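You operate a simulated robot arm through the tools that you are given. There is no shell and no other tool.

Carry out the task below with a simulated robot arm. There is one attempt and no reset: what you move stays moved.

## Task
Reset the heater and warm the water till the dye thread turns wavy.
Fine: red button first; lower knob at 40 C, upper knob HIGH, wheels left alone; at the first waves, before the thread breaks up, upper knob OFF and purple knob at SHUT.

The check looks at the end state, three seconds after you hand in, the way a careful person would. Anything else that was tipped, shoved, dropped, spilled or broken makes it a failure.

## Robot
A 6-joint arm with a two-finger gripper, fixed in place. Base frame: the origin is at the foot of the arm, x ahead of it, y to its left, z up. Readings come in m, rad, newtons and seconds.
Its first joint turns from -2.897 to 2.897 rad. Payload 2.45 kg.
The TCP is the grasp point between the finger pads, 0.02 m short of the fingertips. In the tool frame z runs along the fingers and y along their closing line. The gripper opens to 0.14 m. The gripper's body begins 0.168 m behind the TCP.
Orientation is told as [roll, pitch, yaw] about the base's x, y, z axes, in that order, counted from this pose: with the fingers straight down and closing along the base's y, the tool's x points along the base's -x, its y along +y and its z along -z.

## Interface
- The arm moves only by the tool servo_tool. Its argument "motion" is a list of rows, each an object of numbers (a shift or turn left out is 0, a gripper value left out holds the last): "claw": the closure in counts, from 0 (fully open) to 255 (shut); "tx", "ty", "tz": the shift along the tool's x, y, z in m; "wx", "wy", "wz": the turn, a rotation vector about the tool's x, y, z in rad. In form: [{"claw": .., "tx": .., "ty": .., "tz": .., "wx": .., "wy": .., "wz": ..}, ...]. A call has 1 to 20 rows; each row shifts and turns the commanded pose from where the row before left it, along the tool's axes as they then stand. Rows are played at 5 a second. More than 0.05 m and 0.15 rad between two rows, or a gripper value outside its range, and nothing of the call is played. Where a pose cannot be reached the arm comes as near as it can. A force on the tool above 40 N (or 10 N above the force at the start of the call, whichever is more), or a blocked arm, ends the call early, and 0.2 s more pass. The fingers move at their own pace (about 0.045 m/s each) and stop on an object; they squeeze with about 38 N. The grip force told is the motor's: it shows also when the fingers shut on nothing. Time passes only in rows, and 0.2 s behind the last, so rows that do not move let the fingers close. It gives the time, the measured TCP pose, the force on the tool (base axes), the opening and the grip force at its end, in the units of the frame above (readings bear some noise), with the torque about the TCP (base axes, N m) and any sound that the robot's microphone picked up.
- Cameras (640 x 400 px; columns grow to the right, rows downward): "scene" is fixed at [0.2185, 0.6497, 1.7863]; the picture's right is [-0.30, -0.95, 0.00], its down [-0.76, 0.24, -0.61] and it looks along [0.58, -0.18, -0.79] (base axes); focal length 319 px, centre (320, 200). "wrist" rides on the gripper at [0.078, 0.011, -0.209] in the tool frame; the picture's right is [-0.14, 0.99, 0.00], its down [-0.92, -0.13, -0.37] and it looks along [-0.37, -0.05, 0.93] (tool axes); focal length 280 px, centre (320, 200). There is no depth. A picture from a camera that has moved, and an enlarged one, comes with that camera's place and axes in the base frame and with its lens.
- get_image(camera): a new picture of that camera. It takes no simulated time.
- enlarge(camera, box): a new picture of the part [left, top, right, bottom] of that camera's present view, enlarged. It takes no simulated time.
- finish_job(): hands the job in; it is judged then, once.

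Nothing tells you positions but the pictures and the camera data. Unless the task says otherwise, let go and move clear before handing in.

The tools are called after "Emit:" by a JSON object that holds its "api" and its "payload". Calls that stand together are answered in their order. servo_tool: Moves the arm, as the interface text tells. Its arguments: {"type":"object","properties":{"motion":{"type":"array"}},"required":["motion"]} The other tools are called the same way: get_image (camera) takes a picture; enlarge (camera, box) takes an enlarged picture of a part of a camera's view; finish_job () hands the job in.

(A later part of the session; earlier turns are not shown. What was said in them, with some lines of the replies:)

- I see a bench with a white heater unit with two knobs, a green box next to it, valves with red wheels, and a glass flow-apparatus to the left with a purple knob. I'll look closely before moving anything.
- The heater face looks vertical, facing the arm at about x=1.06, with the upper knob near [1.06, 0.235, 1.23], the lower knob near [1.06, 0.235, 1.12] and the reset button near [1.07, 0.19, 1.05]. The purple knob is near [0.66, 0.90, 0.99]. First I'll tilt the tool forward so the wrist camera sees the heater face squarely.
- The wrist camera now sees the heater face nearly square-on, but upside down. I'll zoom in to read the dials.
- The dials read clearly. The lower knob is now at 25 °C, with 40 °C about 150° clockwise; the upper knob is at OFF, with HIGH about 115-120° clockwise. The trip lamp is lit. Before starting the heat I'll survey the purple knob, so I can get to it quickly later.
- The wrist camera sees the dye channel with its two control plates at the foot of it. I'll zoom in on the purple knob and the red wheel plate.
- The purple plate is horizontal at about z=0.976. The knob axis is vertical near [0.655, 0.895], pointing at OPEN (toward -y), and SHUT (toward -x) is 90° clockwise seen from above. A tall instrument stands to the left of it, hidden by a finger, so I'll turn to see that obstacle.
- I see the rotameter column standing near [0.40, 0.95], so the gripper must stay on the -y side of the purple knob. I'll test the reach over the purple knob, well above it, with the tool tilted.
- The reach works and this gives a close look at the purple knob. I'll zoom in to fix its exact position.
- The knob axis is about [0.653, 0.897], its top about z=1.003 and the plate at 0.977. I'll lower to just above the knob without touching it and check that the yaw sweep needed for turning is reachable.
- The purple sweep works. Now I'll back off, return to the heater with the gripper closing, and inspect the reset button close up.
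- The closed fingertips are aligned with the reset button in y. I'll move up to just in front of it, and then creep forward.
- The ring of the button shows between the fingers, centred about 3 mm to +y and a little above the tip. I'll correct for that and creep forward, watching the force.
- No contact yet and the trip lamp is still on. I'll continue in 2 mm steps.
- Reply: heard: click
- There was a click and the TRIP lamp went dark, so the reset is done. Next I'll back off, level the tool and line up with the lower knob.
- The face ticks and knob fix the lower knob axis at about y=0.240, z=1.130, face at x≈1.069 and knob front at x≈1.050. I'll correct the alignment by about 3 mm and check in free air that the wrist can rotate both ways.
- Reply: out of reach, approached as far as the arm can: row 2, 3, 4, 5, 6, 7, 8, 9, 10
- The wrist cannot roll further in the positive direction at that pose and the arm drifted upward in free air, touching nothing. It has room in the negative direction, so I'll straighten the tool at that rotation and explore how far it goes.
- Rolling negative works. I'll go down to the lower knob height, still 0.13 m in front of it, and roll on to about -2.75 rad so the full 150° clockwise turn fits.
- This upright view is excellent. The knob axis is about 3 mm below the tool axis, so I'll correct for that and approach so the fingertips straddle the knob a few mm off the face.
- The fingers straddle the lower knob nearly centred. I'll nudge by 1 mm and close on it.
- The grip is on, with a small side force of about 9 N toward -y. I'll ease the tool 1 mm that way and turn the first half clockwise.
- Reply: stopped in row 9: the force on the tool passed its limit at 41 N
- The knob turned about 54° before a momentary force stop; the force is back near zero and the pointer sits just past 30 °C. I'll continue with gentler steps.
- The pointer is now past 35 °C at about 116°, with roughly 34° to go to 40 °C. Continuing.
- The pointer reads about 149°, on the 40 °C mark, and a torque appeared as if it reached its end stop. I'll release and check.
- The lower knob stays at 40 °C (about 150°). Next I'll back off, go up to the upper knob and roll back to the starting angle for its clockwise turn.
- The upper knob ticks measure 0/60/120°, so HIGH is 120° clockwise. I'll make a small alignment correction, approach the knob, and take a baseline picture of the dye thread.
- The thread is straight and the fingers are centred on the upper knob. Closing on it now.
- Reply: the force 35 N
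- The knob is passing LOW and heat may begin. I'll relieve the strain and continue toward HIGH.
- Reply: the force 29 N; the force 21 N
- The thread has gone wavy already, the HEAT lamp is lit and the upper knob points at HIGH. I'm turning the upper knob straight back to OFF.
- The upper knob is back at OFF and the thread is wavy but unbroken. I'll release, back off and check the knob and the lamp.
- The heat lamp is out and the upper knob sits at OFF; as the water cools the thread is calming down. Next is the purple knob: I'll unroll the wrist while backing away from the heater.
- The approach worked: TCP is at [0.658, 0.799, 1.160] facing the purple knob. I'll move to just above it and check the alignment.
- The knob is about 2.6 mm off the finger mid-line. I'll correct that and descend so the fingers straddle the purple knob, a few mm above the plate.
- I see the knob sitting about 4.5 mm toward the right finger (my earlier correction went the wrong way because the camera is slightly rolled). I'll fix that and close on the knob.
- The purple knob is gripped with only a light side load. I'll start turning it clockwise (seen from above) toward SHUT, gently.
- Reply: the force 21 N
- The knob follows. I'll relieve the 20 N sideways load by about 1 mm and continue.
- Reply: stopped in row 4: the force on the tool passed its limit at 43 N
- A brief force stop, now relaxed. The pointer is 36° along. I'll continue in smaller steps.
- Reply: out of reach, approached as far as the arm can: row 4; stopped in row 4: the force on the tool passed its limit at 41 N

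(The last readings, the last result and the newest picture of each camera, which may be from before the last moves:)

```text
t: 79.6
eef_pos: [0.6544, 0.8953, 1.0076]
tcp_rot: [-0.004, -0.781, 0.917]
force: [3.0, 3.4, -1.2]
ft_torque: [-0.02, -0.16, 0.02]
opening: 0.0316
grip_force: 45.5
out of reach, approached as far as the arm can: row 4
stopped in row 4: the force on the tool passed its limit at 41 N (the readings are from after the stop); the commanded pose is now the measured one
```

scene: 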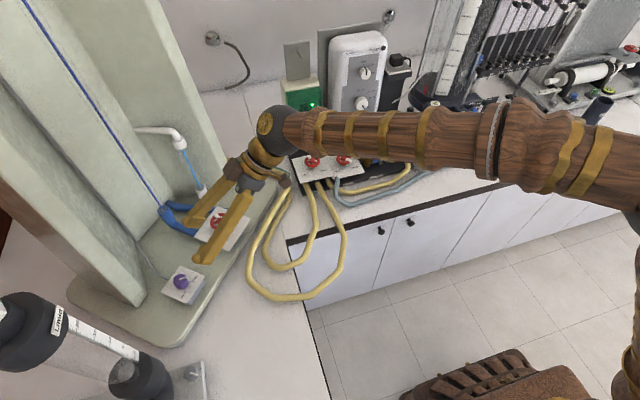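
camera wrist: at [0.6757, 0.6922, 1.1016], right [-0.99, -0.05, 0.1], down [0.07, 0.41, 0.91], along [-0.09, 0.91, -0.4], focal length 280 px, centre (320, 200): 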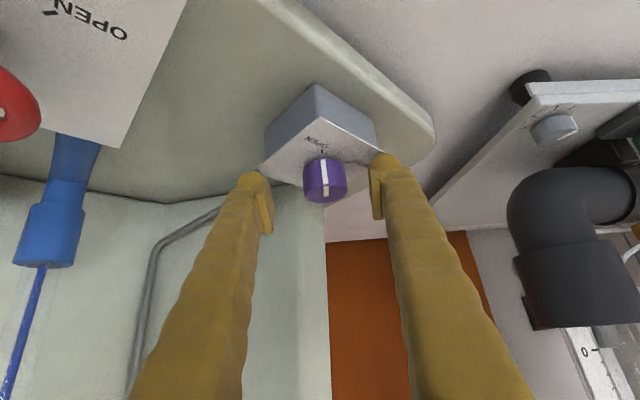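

The arm reached the edge of its range at this yaw, with the knob about 46° turned. I'll open the fingers, swing back around the knob and regrip.

Emit:
{"api": "servo_tool", "payload": {"motion": [{"claw": 109}, {}, {}, {"wx": -0.0706, "wz": -0.0708}, {"wx": -0.0706, "wz": -0.0708}, {"wx": -0.0706, "wz": -0.0708}, {"wx": -0.0706, "wz": -0.0708}, {"wx": -0.0706, "wz": -0.0708}, {"wx": -0.0706, "wz": -0.0708}, {"wx": -0.0706, "wz": -0.0708}, {"wx": -0.0706, "wz": -0.0708}, {"wx": -0.0706, "wz": -0.0708}, {}]}}

Emit:
{"api": "enlarge", "payload": {"camera": "wrist", "box": [240, 120, 400, 220]}}

Emit:
{"api": "get_image", "payload": {"camera": "scene"}}

```text
t: 82.4
eef_pos: [0.6547, 0.8965, 1.0076]
tcp_rot: [0.0, -0.781, 1.816]
force: [-0.1, -0.1, -0.5]
ft_torque: [0.02, -0.02, -0.01]
opening: 0.0803
grip_force: 0.0
```

```text
4.00 times, centred on (320, 170) of wrist
camera zoom: at [0.6931, 0.6965, 1.1012], right [-0.98, -0.15, 0.1], down [0.03, 0.41, 0.91], along [-0.17, 0.9, -0.4], focal length 1122 px, centre (320, 320)
```

zoom: 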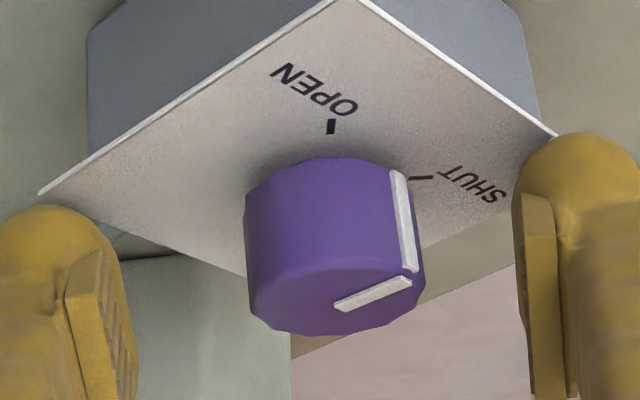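

```text
taken
```

scene: 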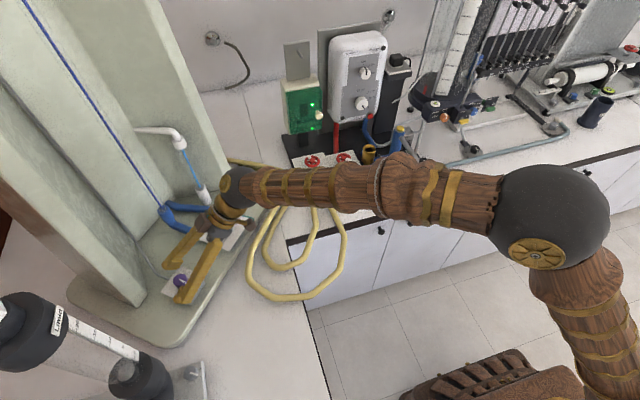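

The pointer is about halfway and the knob centre works out near [0.652, 0.893]. I'll recentre on that, regrip and turn again.

Emit:
{"api": "servo_tool", "payload": {"motion": [{"tx": 0.0019, "ty": 0.0035, "tz": -0.0019}, {"claw": 165}, {"claw": 255}, {}, {}, {}]}}

Emit:
{"api": "enlarge", "payload": {"camera": "wrist", "box": [240, 120, 400, 220]}}

```text
t: 83.8
eef_pos: [0.6518, 0.8919, 1.0072]
tcp_rot: [0.002, -0.781, 1.815]
force: [-4.0, -2.5, 0.3]
ft_torque: [0.03, 0.05, 0.02]
opening: 0.032
grip_force: 44.1
```

```text
4.00 times, centred on (320, 170) of wrist
camera zoom: at [0.6901, 0.6924, 1.1013], right [-0.98, -0.15, 0.1], down [0.03, 0.41, 0.91], along [-0.17, 0.9, -0.4], focal length 1122 px, centre (320, 320)
```

zoom: 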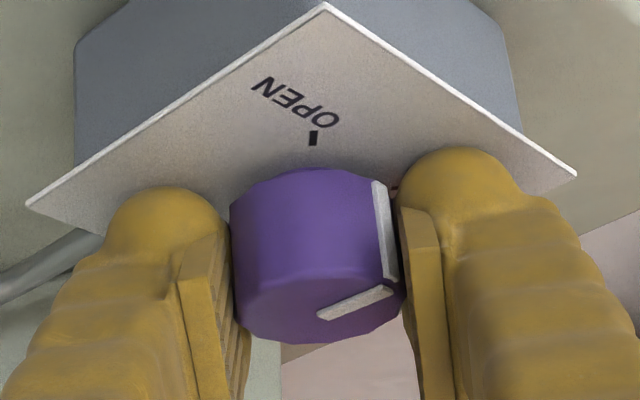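

Emit:
{"api": "servo_tool", "payload": {"motion": [{"wx": 0.0422, "wz": 0.0426}, {"wx": 0.0563, "wz": 0.0568}, {"wx": 0.0563, "wz": 0.0568}, {"wx": 0.0563, "wz": 0.0568}, {"wx": 0.0563, "wz": 0.0568}]}}

Emit:
{"api": "enlarge", "payload": {"camera": "wrist", "box": [240, 120, 400, 220]}}

```text
t: 85.0
eef_pos: [0.6504, 0.8925, 1.008]
tcp_rot: [0.002, -0.781, 1.436]
force: [-10.3, -0.8, 6.8]
ft_torque: [0.01, -0.02, 0.02]
opening: 0.0318
grip_force: 45.0
```

```text
4.00 times, centred on (320, 170) of wrist
camera zoom: at [0.6134, 0.6923, 1.1013], right [-0.97, 0.23, 0.1], down [0.18, 0.37, 0.91], along [0.17, 0.9, -0.4], focal length 1122 px, centre (320, 320)
```

zoom: 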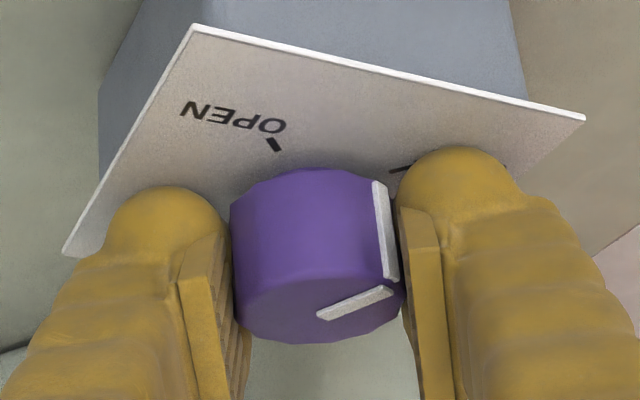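

Emit:
{"api": "servo_tool", "payload": {"motion": [{"ty": 0.0006}, {"wx": 0.0422, "wz": 0.0426}, {"wx": 0.0563, "wz": 0.0568}, {"wx": 0.0563, "wz": 0.0568}, {"wx": 0.0563, "wz": 0.0568}]}}

Emit:
{"api": "enlarge", "payload": {"camera": "wrist", "box": [240, 120, 400, 220]}}

Emit:
{"api": "enlarge", "payload": {"camera": "scene", "box": [140, 240, 220, 310]}}

```text
t: 86.2
eef_pos: [0.6513, 0.8919, 1.0074]
tcp_rot: [-0.002, -0.782, 1.138]
force: [5.1, 2.7, 4.3]
ft_torque: [-0.02, -0.38, -0.02]
opening: 0.0318
grip_force: 45.5
```

```text
4.00 times, centred on (320, 170) of wrist
camera zoom: at [0.556, 0.7126, 1.1012], right [-0.86, 0.51, 0.1], down [0.28, 0.3, 0.91], along [0.43, 0.81, -0.4], focal length 1122 px, centre (320, 320)
```

zoom: 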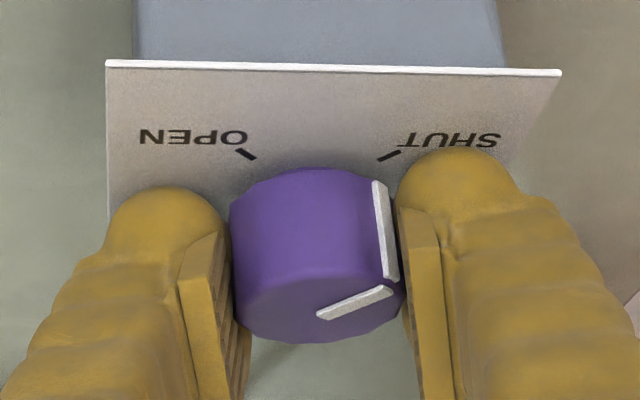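

```text
5.71 times, centred on (180, 275) of scene
camera zoom: at [0.2185, 0.6497, 1.7863], right [-0.3, -0.95, 0.0], down [-0.76, 0.24, -0.61], along [0.58, -0.18, -0.79], focal length 1824 px, centre (1120, -229)
```

zoom: 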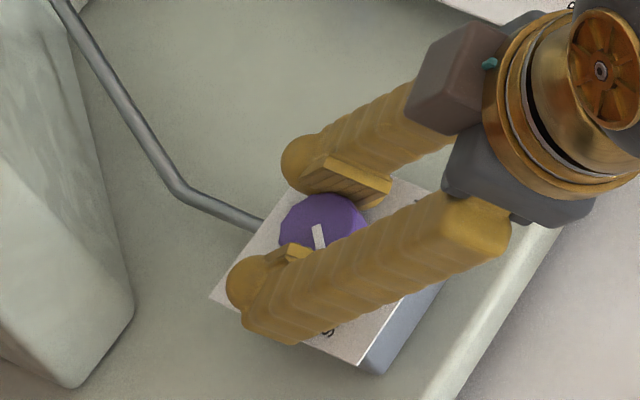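

About 85° done. I'll turn the remaining ~5-6° and watch for the stop torque.

Emit:
{"api": "servo_tool", "payload": {"motion": [{"wx": 0.0317, "wz": 0.032}, {"wx": 0.0352, "wz": 0.0355}, {}]}}

Emit:
{"api": "enlarge", "payload": {"camera": "wrist", "box": [240, 120, 400, 220]}}

Emit:
{"api": "enlarge", "payload": {"camera": "scene", "box": [140, 240, 220, 310]}}

```text
t: 87.0
eef_pos: [0.652, 0.893, 1.0079]
tcp_rot: [-0.001, -0.78, 1.043]
force: [7.1, -4.1, -0.9]
ft_torque: [-0.14, -0.32, 0.58]
opening: 0.0321
grip_force: 45.1
```

```text
4.00 times, centred on (320, 170) of wrist
camera zoom: at [0.5395, 0.7222, 1.1014], right [-0.81, 0.59, 0.1], down [0.31, 0.28, 0.91], along [0.51, 0.76, -0.4], focal length 1122 px, centre (320, 320)
```

zoom: 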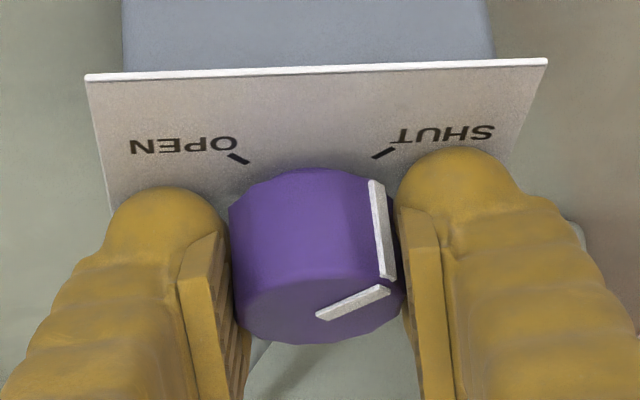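

```text
5.71 times, centred on (180, 275) of scene
camera zoom: at [0.2185, 0.6497, 1.7863], right [-0.3, -0.95, 0.0], down [-0.76, 0.24, -0.61], along [0.58, -0.18, -0.79], focal length 1824 px, centre (1120, -229)
```

zoom: 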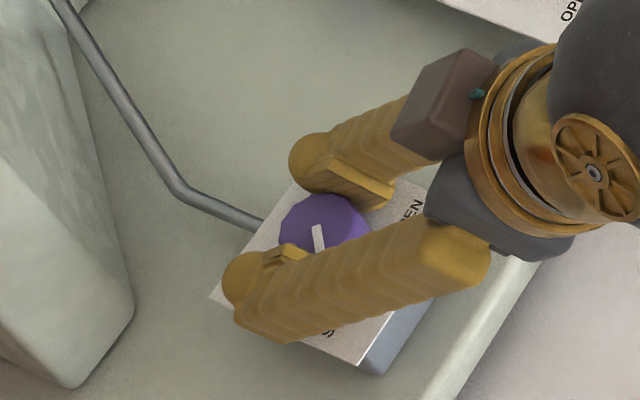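

A torque of 0.58 N·m appeared about the vertical, so the knob has reached its SHUT stop. I'll open, lift clear and check everything.

Emit:
{"api": "servo_tool", "payload": {"motion": [{"claw": 90}, {}, {}, {"tx": -0.0176, "tz": -0.0178}, {"tx": -0.0281, "tz": -0.0284}, {"tz": -0.045}, {"tz": -0.045}, {"tz": -0.045}]}}

Emit:
{"api": "get_image", "payload": {"camera": "scene"}}

Emit:
{"api": "enlarge", "payload": {"camera": "scene", "box": [140, 240, 220, 310]}}

Emit:
{"api": "enlarge", "payload": {"camera": "scene", "box": [0, 0, 180, 220]}}

Emit:
{"api": "get_image", "payload": {"camera": "wrist"}}

```text
t: 88.8
eef_pos: [0.6051, 0.8099, 1.1667]
tcp_rot: [0.0, -0.778, 1.041]
force: [0.1, 0.3, -0.2]
ft_torque: [0.05, -0.02, 0.0]
opening: 0.0907
grip_force: 0.0
```

```text
taken
```

scene: 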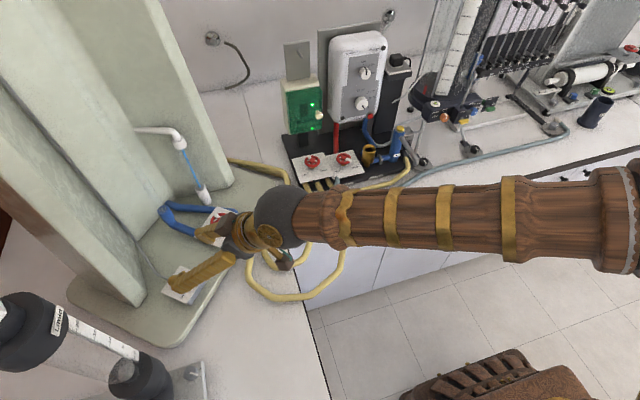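

```text
5.71 times, centred on (180, 275) of scene
camera zoom: at [0.2185, 0.6497, 1.7863], right [-0.3, -0.95, 0.0], down [-0.76, 0.24, -0.61], along [0.58, -0.18, -0.79], focal length 1824 px, centre (1120, -229)
```

zoom: 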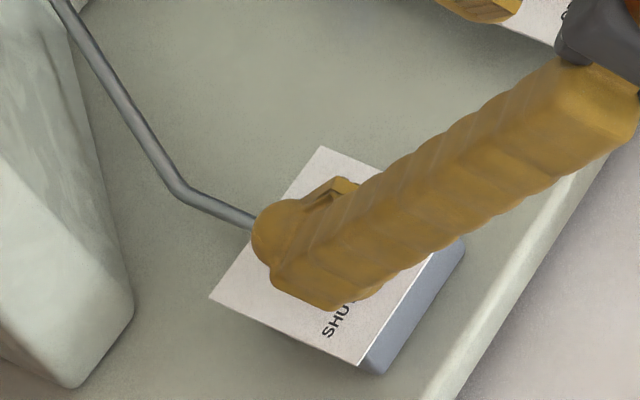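

```text
1.82 times, centred on (90, 110) of scene
camera zoom: at [0.2185, 0.6497, 1.7863], right [-0.3, -0.95, 0.0], down [-0.76, 0.24, -0.61], along [0.58, -0.18, -0.79], focal length 580 px, centre (738, 364)
```

zoom: 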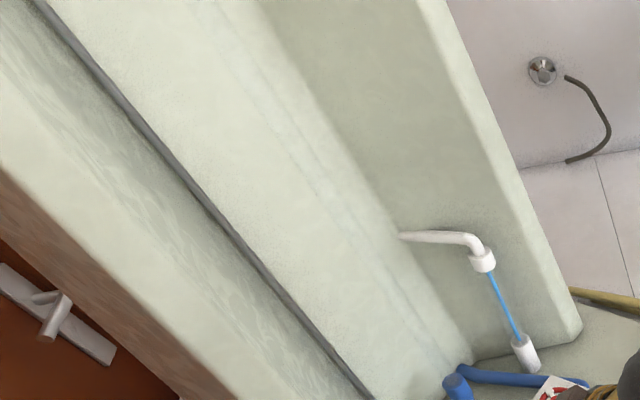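

```text
taken
camera wrist: at [0.4931, 0.6406, 1.2607], right [-0.81, 0.58, 0.1], down [0.31, 0.28, 0.91], along [0.5, 0.76, -0.41], focal length 280 px, centre (320, 200)
```

wrist: 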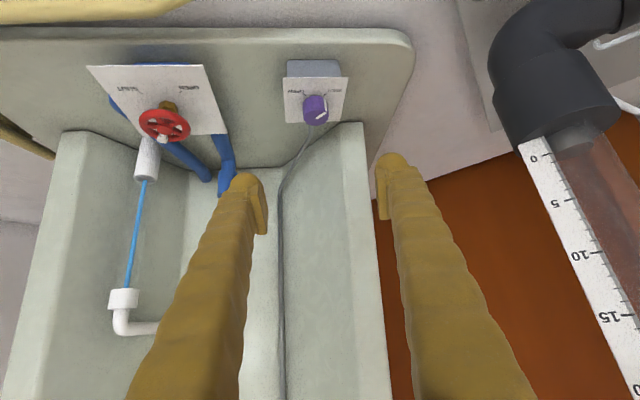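

The dye thread has vanished, so the purple valve is shut. I'll check its pointer and the heater dials once more, then move clear.

Emit:
{"api": "enlarge", "payload": {"camera": "wrist", "box": [270, 50, 366, 130]}}

Emit:
{"api": "enlarge", "payload": {"camera": "scene", "box": [270, 30, 430, 200]}}

Emit:
{"api": "servo_tool", "payload": {"motion": [{"tz": -0.045}, {"tz": -0.045}, {"tz": -0.045}, {"ty": -0.04, "tz": -0.02}, {"ty": -0.04, "tz": -0.02}, {"ty": -0.04, "tz": -0.02}, {"ty": -0.04, "tz": -0.01}, {"ty": -0.045}, {}]}}

Emit:
{"api": "get_image", "payload": {"camera": "scene"}}

Emit:
{"api": "enlarge", "payload": {"camera": "scene", "box": [140, 240, 220, 310]}}

Emit:
{"api": "enlarge", "payload": {"camera": "scene", "box": [310, 30, 406, 120]}}

```text
5.00 times, centred on (318, 90) of wrist
camera zoom: at [0.4931, 0.6406, 1.2607], right [-0.81, 0.58, 0.1], down [0.31, 0.28, 0.91], along [0.5, 0.76, -0.41], focal length 1402 px, centre (330, 750)
```

zoom: 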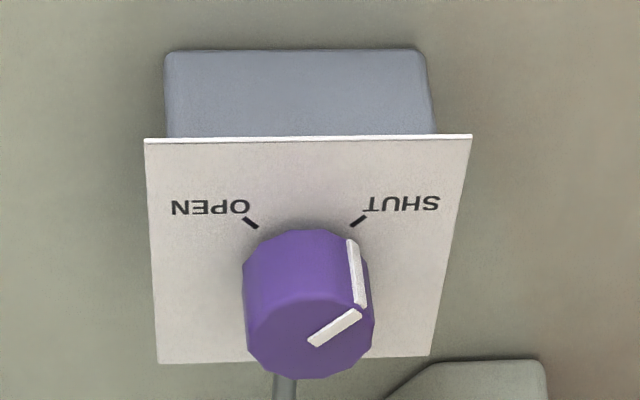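

```text
2.35 times, centred on (350, 115) of scene
camera zoom: at [0.2185, 0.6497, 1.7863], right [-0.3, -0.95, 0.0], down [-0.76, 0.24, -0.61], along [0.58, -0.18, -0.79], focal length 751 px, centre (249, 400)
```

zoom: 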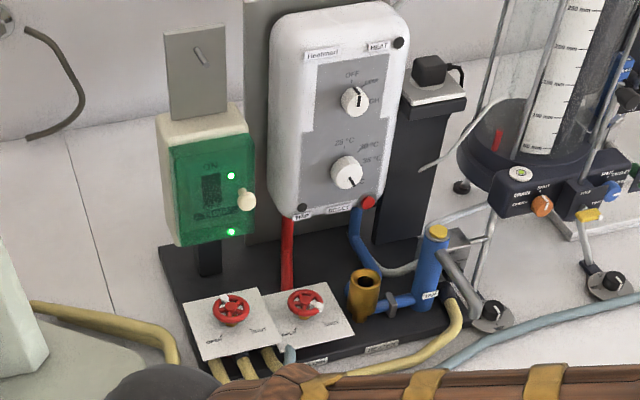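

```text
t: 90.8
eef_pos: [0.7041, 0.5839, 1.3165]
tcp_rot: [-0.002, -0.779, 1.041]
force: [-0.5, -0.5, 0.1]
ft_torque: [0.02, 0.01, 0.01]
opening: 0.0905
grip_force: 0.0
```

```text
taken
```

scene: 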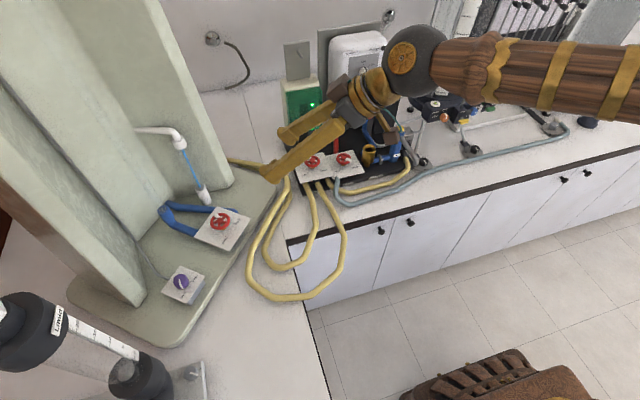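

```text
5.71 times, centred on (180, 275) of scene
camera zoom: at [0.2185, 0.6497, 1.7863], right [-0.3, -0.95, 0.0], down [-0.76, 0.24, -0.61], along [0.58, -0.18, -0.79], focal length 1824 px, centre (1120, -229)
```

zoom: 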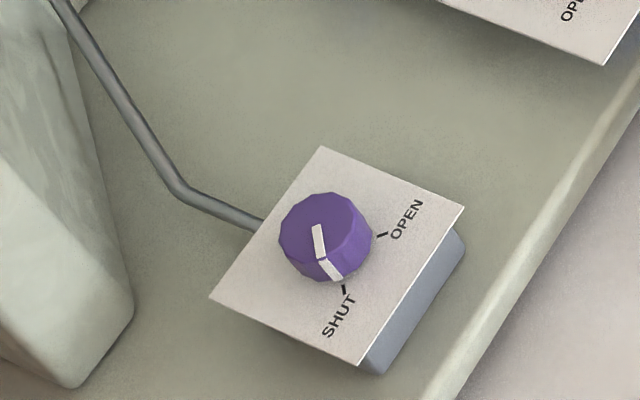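

```text
4.44 times, centred on (358, 75) of scene
camera zoom: at [0.2185, 0.6497, 1.7863], right [-0.3, -0.95, 0.0], down [-0.76, 0.24, -0.61], along [0.58, -0.18, -0.79], focal length 1419 px, centre (151, 756)
```

zoom: 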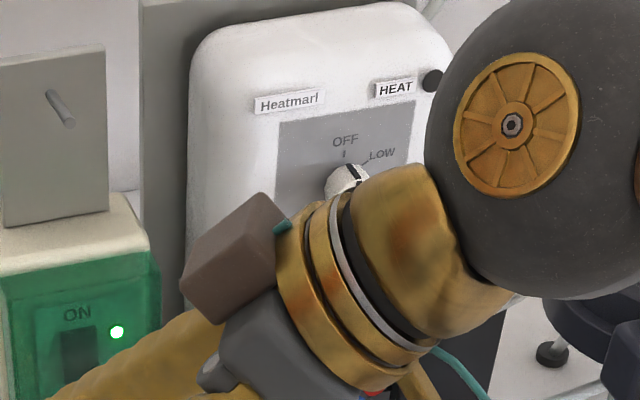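

Everything reads as asked:
- TRIP lamp out.
- Lower knob at 40 °C.
- Upper knob at OFF, after HIGH brought on the first waves.
- HEAT lamp dark.
- Purple pointer on SHUT, with the dye stopped.
- Wheels untouched.

The gripper is open and clear, so I'm handing in.

Emit:
{"api": "finish_job", "payload": {}}

```text
The job is handed in.
```

The heater is reset and the water was warmed until the dye thread turned wavy. I handed the job in with the controls set as you asked.

- **Reset:** I pressed the red button first. It clicked and the TRIP lamp went out.
- **Lower knob:** It is at 40 °C, against its stop.
- **Upper knob:** I turned it to HIGH and the first waves appeared as it got there. I turned it straight back to OFF and the HEAT lamp went dark. In every picture I took, the thread was straight or wavy, never broken.
- **Purple knob:** It is at SHUT, against its stop, and the dye has stopped. The arm could only turn it about halfway in one grip, so it took two.
- **Wheels:** I left them alone, and they look unchanged in the last pictures.

- **Thread before SHUT:** The thread went straight again about a second after the upper knob reached OFF. That was roughly 20 seconds before the purple knob reached SHUT, so the waves were gone by then.
- **Arm movement:** While testing how far the wrist could roll, the arm drifted upward and to the side in front of the heater. It touched nothing. A few brief force stops came up while turning the knobs. Nothing looked moved or damaged.

The gripper is open and clear of the equipment.
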